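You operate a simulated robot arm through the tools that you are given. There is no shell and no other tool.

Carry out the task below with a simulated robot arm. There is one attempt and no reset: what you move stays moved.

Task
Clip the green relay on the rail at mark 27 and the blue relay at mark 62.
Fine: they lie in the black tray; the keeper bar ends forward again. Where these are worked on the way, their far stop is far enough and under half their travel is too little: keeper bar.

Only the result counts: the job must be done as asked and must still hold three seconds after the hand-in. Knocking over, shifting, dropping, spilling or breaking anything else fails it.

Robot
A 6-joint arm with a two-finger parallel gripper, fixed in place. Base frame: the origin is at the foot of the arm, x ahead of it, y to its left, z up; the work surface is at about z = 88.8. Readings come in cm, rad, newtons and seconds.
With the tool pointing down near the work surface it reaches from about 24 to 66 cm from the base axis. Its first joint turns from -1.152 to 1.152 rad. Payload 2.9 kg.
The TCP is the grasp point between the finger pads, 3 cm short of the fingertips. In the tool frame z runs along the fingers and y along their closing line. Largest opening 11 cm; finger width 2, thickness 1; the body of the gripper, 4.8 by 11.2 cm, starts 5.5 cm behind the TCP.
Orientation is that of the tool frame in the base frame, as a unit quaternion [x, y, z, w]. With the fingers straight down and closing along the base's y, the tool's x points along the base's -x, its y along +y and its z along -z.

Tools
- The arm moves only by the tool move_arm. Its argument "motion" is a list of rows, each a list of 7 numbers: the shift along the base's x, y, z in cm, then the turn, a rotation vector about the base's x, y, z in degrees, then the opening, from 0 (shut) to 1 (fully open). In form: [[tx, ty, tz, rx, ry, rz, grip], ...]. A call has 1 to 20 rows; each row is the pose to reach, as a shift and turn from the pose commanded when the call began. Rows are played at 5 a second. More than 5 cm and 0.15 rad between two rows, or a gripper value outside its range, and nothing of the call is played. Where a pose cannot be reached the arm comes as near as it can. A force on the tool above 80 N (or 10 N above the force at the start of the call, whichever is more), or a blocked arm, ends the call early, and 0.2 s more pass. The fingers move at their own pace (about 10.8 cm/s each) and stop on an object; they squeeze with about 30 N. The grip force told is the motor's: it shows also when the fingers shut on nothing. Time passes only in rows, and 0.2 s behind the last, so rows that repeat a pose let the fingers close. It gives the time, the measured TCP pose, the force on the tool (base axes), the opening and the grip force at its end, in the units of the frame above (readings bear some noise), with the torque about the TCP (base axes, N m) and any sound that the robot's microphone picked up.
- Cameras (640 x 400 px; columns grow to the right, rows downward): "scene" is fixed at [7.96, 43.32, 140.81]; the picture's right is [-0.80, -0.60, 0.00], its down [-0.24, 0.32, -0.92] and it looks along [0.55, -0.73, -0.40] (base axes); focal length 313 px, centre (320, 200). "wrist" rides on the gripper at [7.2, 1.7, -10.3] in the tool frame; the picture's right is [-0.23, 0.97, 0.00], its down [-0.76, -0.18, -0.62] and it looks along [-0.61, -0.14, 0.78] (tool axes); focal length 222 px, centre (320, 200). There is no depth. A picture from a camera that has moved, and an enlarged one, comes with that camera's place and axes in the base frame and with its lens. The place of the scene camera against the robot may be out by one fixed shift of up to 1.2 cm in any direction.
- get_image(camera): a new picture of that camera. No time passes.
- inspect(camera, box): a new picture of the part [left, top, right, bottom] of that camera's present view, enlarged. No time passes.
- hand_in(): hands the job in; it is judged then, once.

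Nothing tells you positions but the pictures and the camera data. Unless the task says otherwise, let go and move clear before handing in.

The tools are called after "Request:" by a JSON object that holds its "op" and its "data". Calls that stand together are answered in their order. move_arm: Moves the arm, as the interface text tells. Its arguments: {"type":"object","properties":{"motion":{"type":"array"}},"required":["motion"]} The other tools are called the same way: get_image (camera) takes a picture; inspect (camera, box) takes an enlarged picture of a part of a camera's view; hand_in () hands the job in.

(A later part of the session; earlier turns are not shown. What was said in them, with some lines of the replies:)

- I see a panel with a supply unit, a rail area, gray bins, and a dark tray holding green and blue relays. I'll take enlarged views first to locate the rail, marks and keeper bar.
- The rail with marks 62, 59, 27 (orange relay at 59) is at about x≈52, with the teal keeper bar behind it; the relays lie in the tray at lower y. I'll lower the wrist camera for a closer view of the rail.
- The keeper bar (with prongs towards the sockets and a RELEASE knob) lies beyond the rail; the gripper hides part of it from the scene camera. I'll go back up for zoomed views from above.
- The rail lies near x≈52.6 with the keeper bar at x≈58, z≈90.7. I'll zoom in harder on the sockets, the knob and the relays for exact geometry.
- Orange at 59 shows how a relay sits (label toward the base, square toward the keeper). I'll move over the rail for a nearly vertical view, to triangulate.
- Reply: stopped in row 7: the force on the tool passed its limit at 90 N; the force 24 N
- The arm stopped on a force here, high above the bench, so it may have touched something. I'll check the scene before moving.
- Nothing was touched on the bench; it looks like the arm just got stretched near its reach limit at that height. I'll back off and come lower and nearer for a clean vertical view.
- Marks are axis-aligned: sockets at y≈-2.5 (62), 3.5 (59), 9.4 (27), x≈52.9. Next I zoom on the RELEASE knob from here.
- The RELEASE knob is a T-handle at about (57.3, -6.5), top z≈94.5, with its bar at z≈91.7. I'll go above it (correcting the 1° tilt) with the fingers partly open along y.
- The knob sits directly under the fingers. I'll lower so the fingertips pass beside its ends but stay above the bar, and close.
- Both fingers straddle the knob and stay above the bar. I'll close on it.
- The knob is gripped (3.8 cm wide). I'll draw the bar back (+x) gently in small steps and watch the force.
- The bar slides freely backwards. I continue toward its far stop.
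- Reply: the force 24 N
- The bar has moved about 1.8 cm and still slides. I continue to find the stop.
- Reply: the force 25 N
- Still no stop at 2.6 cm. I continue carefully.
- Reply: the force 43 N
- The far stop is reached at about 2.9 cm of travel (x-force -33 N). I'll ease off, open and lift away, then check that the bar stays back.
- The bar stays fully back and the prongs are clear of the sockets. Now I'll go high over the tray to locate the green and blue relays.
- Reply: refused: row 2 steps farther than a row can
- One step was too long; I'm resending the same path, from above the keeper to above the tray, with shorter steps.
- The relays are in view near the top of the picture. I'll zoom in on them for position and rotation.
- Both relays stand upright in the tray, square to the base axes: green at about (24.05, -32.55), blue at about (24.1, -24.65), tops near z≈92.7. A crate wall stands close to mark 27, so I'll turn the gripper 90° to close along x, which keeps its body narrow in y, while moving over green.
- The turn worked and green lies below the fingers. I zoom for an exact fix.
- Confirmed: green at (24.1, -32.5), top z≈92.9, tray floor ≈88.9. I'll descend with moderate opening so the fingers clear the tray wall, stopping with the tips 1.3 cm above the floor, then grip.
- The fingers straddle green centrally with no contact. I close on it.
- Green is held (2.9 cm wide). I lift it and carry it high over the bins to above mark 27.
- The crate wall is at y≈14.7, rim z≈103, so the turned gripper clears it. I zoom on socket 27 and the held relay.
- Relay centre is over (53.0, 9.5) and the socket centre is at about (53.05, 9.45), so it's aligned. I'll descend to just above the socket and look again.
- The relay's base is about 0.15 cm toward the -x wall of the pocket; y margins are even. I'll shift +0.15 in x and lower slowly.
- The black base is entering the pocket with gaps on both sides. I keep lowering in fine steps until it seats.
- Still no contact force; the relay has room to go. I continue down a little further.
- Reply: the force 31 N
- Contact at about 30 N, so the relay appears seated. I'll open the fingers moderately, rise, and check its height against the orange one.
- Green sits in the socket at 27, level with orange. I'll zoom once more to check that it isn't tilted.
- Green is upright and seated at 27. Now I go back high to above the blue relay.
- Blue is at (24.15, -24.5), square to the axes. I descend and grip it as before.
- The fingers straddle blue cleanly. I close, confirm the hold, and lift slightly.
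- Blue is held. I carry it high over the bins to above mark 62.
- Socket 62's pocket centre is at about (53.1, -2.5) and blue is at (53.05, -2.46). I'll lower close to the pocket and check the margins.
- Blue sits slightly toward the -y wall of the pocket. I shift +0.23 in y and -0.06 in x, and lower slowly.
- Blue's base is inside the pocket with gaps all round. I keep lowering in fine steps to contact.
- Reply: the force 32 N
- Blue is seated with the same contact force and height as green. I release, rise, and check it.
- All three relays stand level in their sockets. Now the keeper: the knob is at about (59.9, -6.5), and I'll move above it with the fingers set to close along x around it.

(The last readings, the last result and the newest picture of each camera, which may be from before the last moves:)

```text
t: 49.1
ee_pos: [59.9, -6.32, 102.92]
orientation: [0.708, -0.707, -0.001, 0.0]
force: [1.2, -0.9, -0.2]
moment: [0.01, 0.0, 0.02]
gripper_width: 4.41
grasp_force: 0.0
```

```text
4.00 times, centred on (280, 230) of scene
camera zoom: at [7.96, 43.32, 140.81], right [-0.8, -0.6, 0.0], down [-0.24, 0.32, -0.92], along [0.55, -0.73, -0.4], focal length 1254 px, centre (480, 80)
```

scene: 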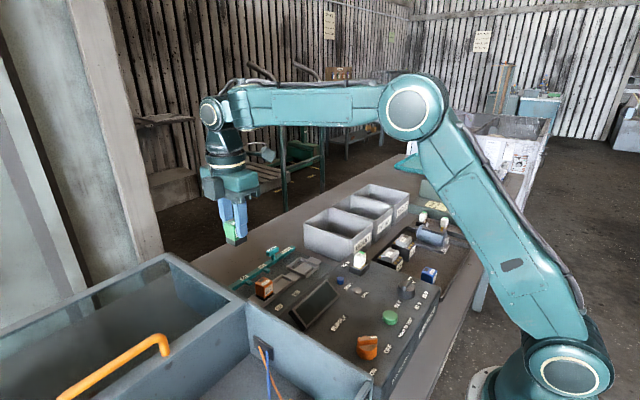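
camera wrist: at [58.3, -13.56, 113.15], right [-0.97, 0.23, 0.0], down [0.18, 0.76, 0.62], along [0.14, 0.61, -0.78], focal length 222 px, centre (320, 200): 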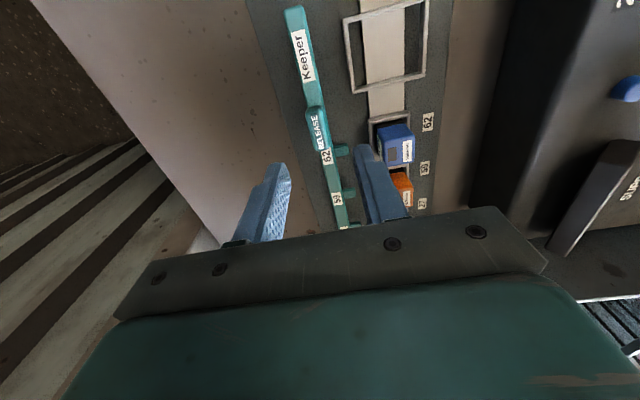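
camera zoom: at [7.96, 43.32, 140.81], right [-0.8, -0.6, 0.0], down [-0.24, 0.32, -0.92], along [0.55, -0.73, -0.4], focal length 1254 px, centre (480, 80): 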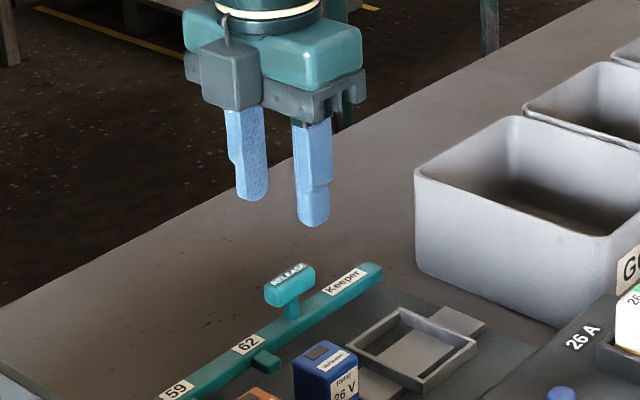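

The knob is centred under the gripper at (60.1, -6.6). I lower to the same height as before and close on it across x.

Request:
{"op": "move_arm", "data": {"motion": [[0.1, -0.2, -3.5, 0, 0, 0, 0.4], [0.1, -0.2, -6.5, 0, 0, 0, 0.4], [0.1, -0.2, -7.5, 0, 0, 0, 0.4], [0.1, -0.2, -7.5, 0, 0, 0, 0.4], [0.1, -0.2, -7.5, 0, 0, 0, 0.1], [0.1, -0.2, -7.5, 0, 0, 0, 0.05], [0.1, -0.2, -7.5, 0, 0, 0, 0.05], [0.1, -0.2, -7.5, 0, 0, 0, 0.05]]}}

Request:
{"op": "get_image", "data": {"camera": "wrist"}}

Request:
{"op": "inspect", "data": {"camera": "scene", "box": [230, 210, 330, 290]}}

```text
t: 50.9
ee_pos: [60.03, -6.63, 95.38]
orientation: [0.707, -0.707, 0.0, 0.001]
force: [0.7, 0.2, -4.1]
moment: [-0.14, -0.17, -0.04]
gripper_width: 1.59
grasp_force: 44.8
```

```text
taken
camera wrist: at [58.37, -13.91, 105.55], right [-0.97, 0.23, 0.0], down [0.18, 0.76, 0.62], along [0.14, 0.61, -0.78], focal length 222 px, centre (320, 200)
```

wrist: 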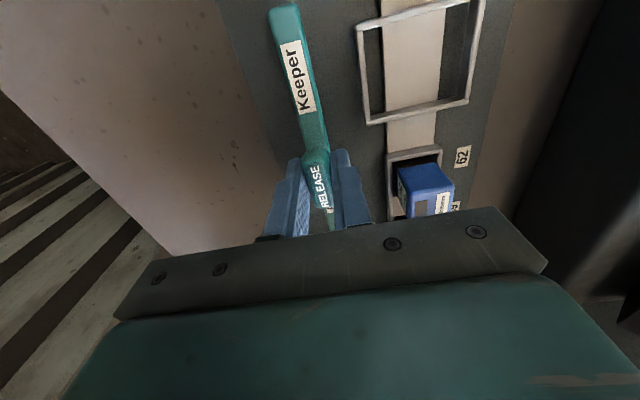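

```text
5.00 times, centred on (280, 250) of scene
camera zoom: at [7.97, 43.32, 140.81], right [-0.8, -0.6, 0.0], down [-0.24, 0.32, -0.92], along [0.55, -0.73, -0.4], focal length 1567 px, centre (520, -50)
```

zoom: 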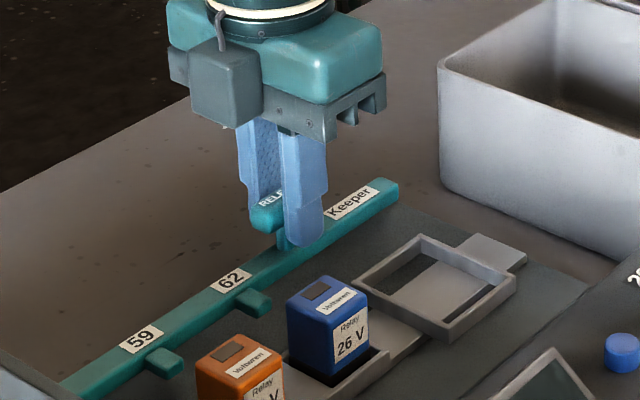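

The knob is held. I slide the bar forward most of the way first.

Request:
{"op": "move_arm", "data": {"motion": [[-0.3, 0, 0, 0, 0, 0, 0.05], [-0.6, 0, 0, 0, 0, 0, 0.05], [-0.9, 0, 0, 0, 0, 0, 0.05], [-1.2, 0, 0, 0, 0, 0, 0.05], [-1.5, 0, 0, 0, 0, 0, 0.05], [-1.8, 0, 0, 0, 0, 0, 0.05], [-2.1, 0, 0, 0, 0, 0, 0.05]]}}

Request:
{"op": "inspect", "data": {"camera": "scene", "box": [230, 220, 330, 300]}}

Request:
{"op": "get_image", "data": {"camera": "wrist"}}

```text
t: 52.5
ee_pos: [57.9, -6.63, 95.28]
orientation: [0.708, -0.706, -0.002, 0.0]
force: [-0.9, 4.6, -8.2]
moment: [-0.33, 0.04, -0.4]
gripper_width: 1.59
grasp_force: 45.0
```

```text
5.00 times, centred on (280, 260) of scene
camera zoom: at [7.97, 43.33, 140.8], right [-0.8, -0.6, 0.0], down [-0.24, 0.32, -0.92], along [0.55, -0.73, -0.4], focal length 1567 px, centre (520, -100)
```

zoom: 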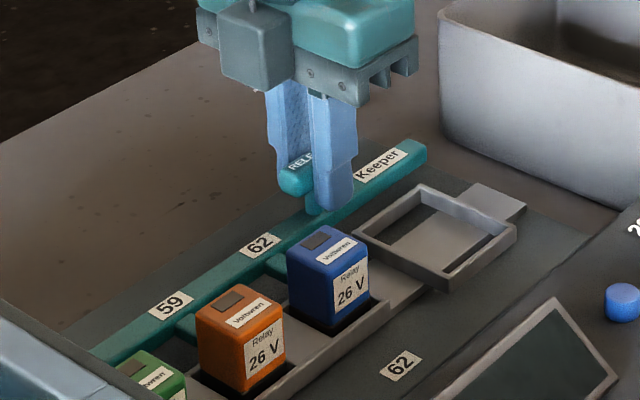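

```text
taken
camera wrist: at [56.26, -13.91, 105.55], right [-0.97, 0.23, 0.0], down [0.18, 0.76, 0.62], along [0.14, 0.61, -0.78], focal length 222 px, centre (320, 200)
```

wrist: 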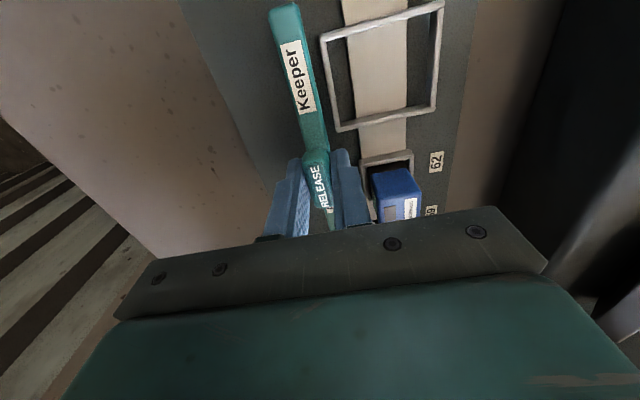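

The bar is about 2.1 cm forward with low force. I finish the last part in fine steps to its forward end.

Request:
{"op": "move_arm", "data": {"motion": [[-0.15, 0, 0, 0, 0, 0, 0.05], [-0.3, 0, 0, 0, 0, 0, 0.05], [-0.45, 0, 0, 0, 0, 0, 0.05], [-0.6, 0, 0, 0, 0, 0, 0.05], [-0.75, 0, 0, 0, 0, 0, 0.05]]}}

Request:
{"op": "inspect", "data": {"camera": "scene", "box": [230, 220, 330, 300]}}

```text
t: 53.7
ee_pos: [57.18, -6.79, 95.35]
orientation: [0.708, -0.707, 0.0, 0.001]
force: [9.8, 2.8, -25.4]
moment: [0.55, 0.01, -0.26]
gripper_width: 1.58
grasp_force: 45.6
```

```text
5.00 times, centred on (280, 260) of scene
camera zoom: at [8.03, 43.32, 140.8], right [-0.8, -0.6, 0.0], down [-0.24, 0.32, -0.91], along [0.55, -0.73, -0.4], focal length 1567 px, centre (520, -100)
```

zoom: 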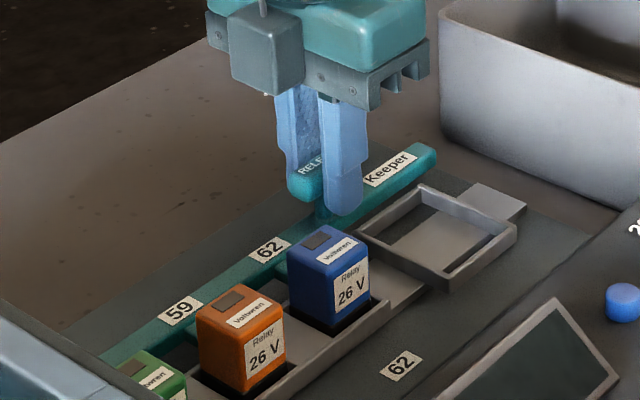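

Resistance begins (about 10 N) at x≈57.2, matching the bar's original place. I nudge slightly further to confirm that it's the stop.

Request:
{"op": "move_arm", "data": {"motion": [[-0.1, 0, 0, 0, 0, 0, 0.05], [-0.2, 0, 0, 0, 0, 0, 0.05], [-0.2, 0, 0, 0, 0, 0, 0.05]]}}

Request:
{"op": "inspect", "data": {"camera": "scene", "box": [230, 220, 330, 300]}}

```text
t: 54.5
ee_pos: [57.13, -6.62, 95.27]
orientation: [0.707, -0.707, 0.002, 0.0]
force: [30.7, 2.3, -26.2]
moment: [0.48, 0.04, -0.22]
gripper_width: 1.57
grasp_force: 44.8
```

```text
5.00 times, centred on (280, 260) of scene
camera zoom: at [8.09, 43.32, 140.8], right [-0.8, -0.6, 0.0], down [-0.24, 0.32, -0.91], along [0.55, -0.73, -0.4], focal length 1567 px, centre (520, -100)
```

zoom: 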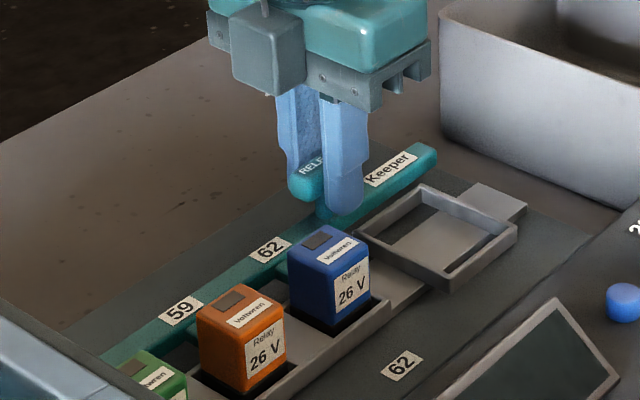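

The forward stop is firm at 30 N. I ease off slightly, open, lift away, and check everything.

Request:
{"op": "move_arm", "data": {"motion": [[0.12, 0, 0, 0, 0, 0, 0.05], [0.12, 0, 0, 0, 0, 0, 0.3], [0.12, 0, 0, 0, 0, 0, 0.4], [0.12, 0, 0, 0, 0, 0, 0.4], [0.12, 0, 3, 0, 0, 0, 0.4], [0.12, 0, 7, 0, 0, 0, 0.4], [0.12, 0, 11, 0, 0, 0, 0.4], [-3, 1, 14, 0, 0, 0, 0.4], [-6, 3, 16, 0, 0, 0, 0.4], [-6, 3, 16, 0, 0, 0, 0.4]]}}

Request:
{"op": "get_image", "data": {"camera": "wrist"}}

Request:
{"op": "inspect", "data": {"camera": "wrist", "box": [220, 0, 420, 125]}}

Request:
{"op": "inspect", "data": {"camera": "scene", "box": [230, 235, 330, 305]}}

Request:
{"op": "get_image", "data": {"camera": "scene"}}

```text
t: 56.7
ee_pos: [50.85, -3.72, 111.4]
orientation: [-0.707, 0.707, 0.0, -0.001]
force: [0.1, -0.9, -0.4]
moment: [0.0, -0.01, -0.01]
gripper_width: 4.4
grasp_force: 0.1
```

```text
taken
camera wrist: at [49.31, -10.97, 121.58], right [-0.97, 0.23, 0.0], down [0.18, 0.76, 0.62], along [0.14, 0.61, -0.78], focal length 222 px, centre (320, 200)
```

wrist: 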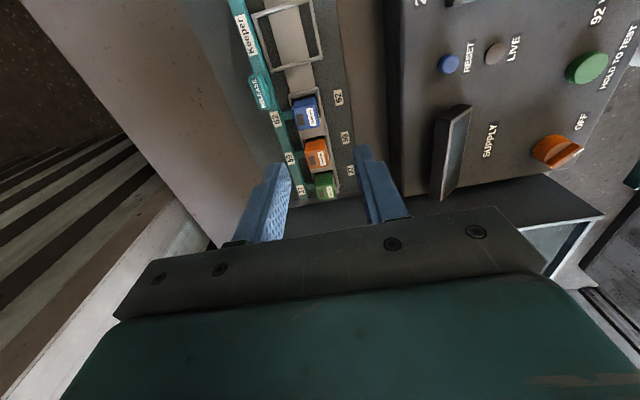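

```text
3.20 times, centred on (320, 62) of wrist
camera zoom: at [49.31, -10.97, 121.58], right [-0.97, 0.23, 0.0], down [0.18, 0.76, 0.62], along [0.14, 0.61, -0.78], focal length 711 px, centre (320, 640)
```

zoom: 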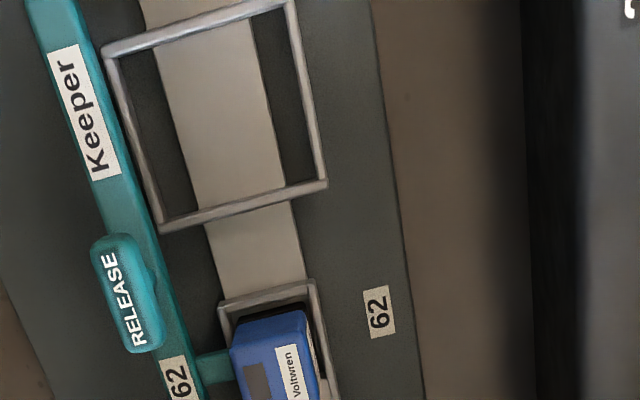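

```text
5.71 times, centred on (280, 270) of scene
camera zoom: at [7.96, 43.32, 140.81], right [-0.8, -0.6, 0.0], down [-0.24, 0.32, -0.92], along [0.55, -0.73, -0.4], focal length 1791 px, centre (549, -200)
```

zoom: 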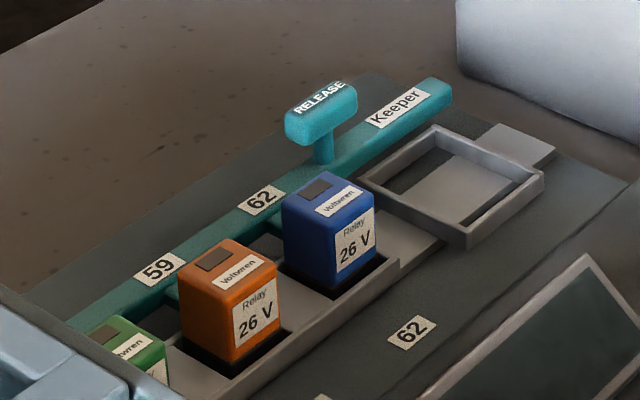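

```text
taken
```

scene: 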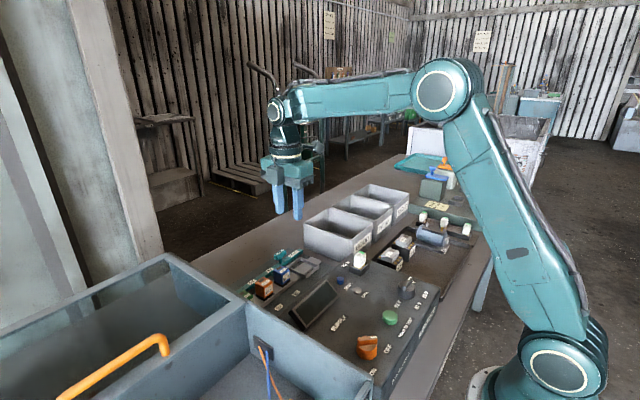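

The keeper bar is back at its original forward place (labels at the same pixels as at the start). One last zoom on green and its prong before handing in.

Request:
{"op": "inspect", "data": {"camera": "wrist", "box": [256, 80, 384, 210]}}

Request:
{"op": "inspect", "data": {"camera": "scene", "box": [330, 190, 490, 300]}}

```text
3.08 times, centred on (320, 145) of wrist
camera zoom: at [49.31, -10.97, 121.58], right [-0.97, 0.23, 0.0], down [0.18, 0.76, 0.62], along [0.14, 0.61, -0.78], focal length 684 px, centre (320, 369)
```

zoom: 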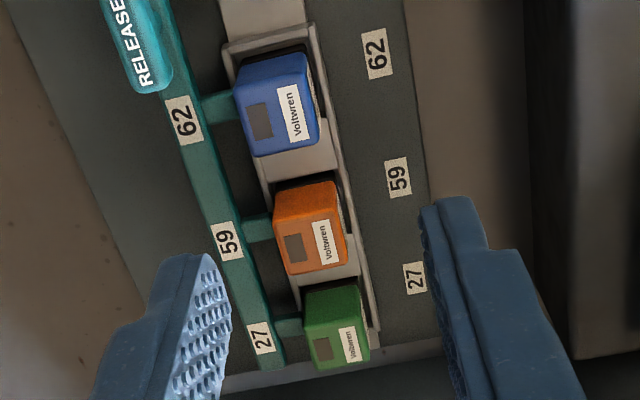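

```text
3.64 times, centred on (410, 245) of scene
camera zoom: at [7.96, 43.32, 140.81], right [-0.8, -0.6, 0.0], down [-0.24, 0.32, -0.92], along [0.55, -0.73, -0.4], focal length 1140 px, centre (-7, 36)
```

zoom: 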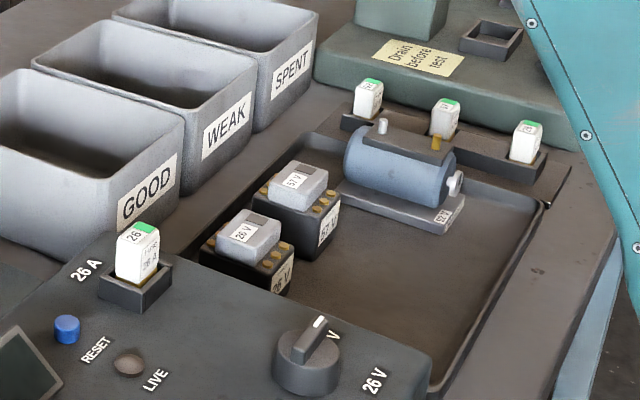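

Green sits at 27 and blue at 62, both upright beside orange with the keeper prongs against them. The bar is forward, the tray's other items are undisturbed, and the gripper is open and clear. I hand in.

Request:
{"op": "hand_in", "data": {}}

```text
The job is handed in.
```

The green relay is on the rail at mark 27 and the blue relay at mark 62. Both sit upright and about level with the orange relay at 59.

- **Keeper bar:** I drew it back to its far stop, about 2.9 cm, before placing the relays. I then pushed it forward to a firm stop. Its labels are now where they were in the first pictures, and its prongs are up against all three relays.
- **Relays:** each one met about 30 N of resistance at the same depth, which I took as fully seated. I heard no click, so I can't say for certain that they snapped in.
- **Everything else:** the other items in the tray and on the rail look undisturbed in the last pictures. The arm stopped once early on, on a force reading high above the bench, where I saw nothing touched. I think it was simply stretched close to its reach limit.

The gripper was open and clear when I handed in.
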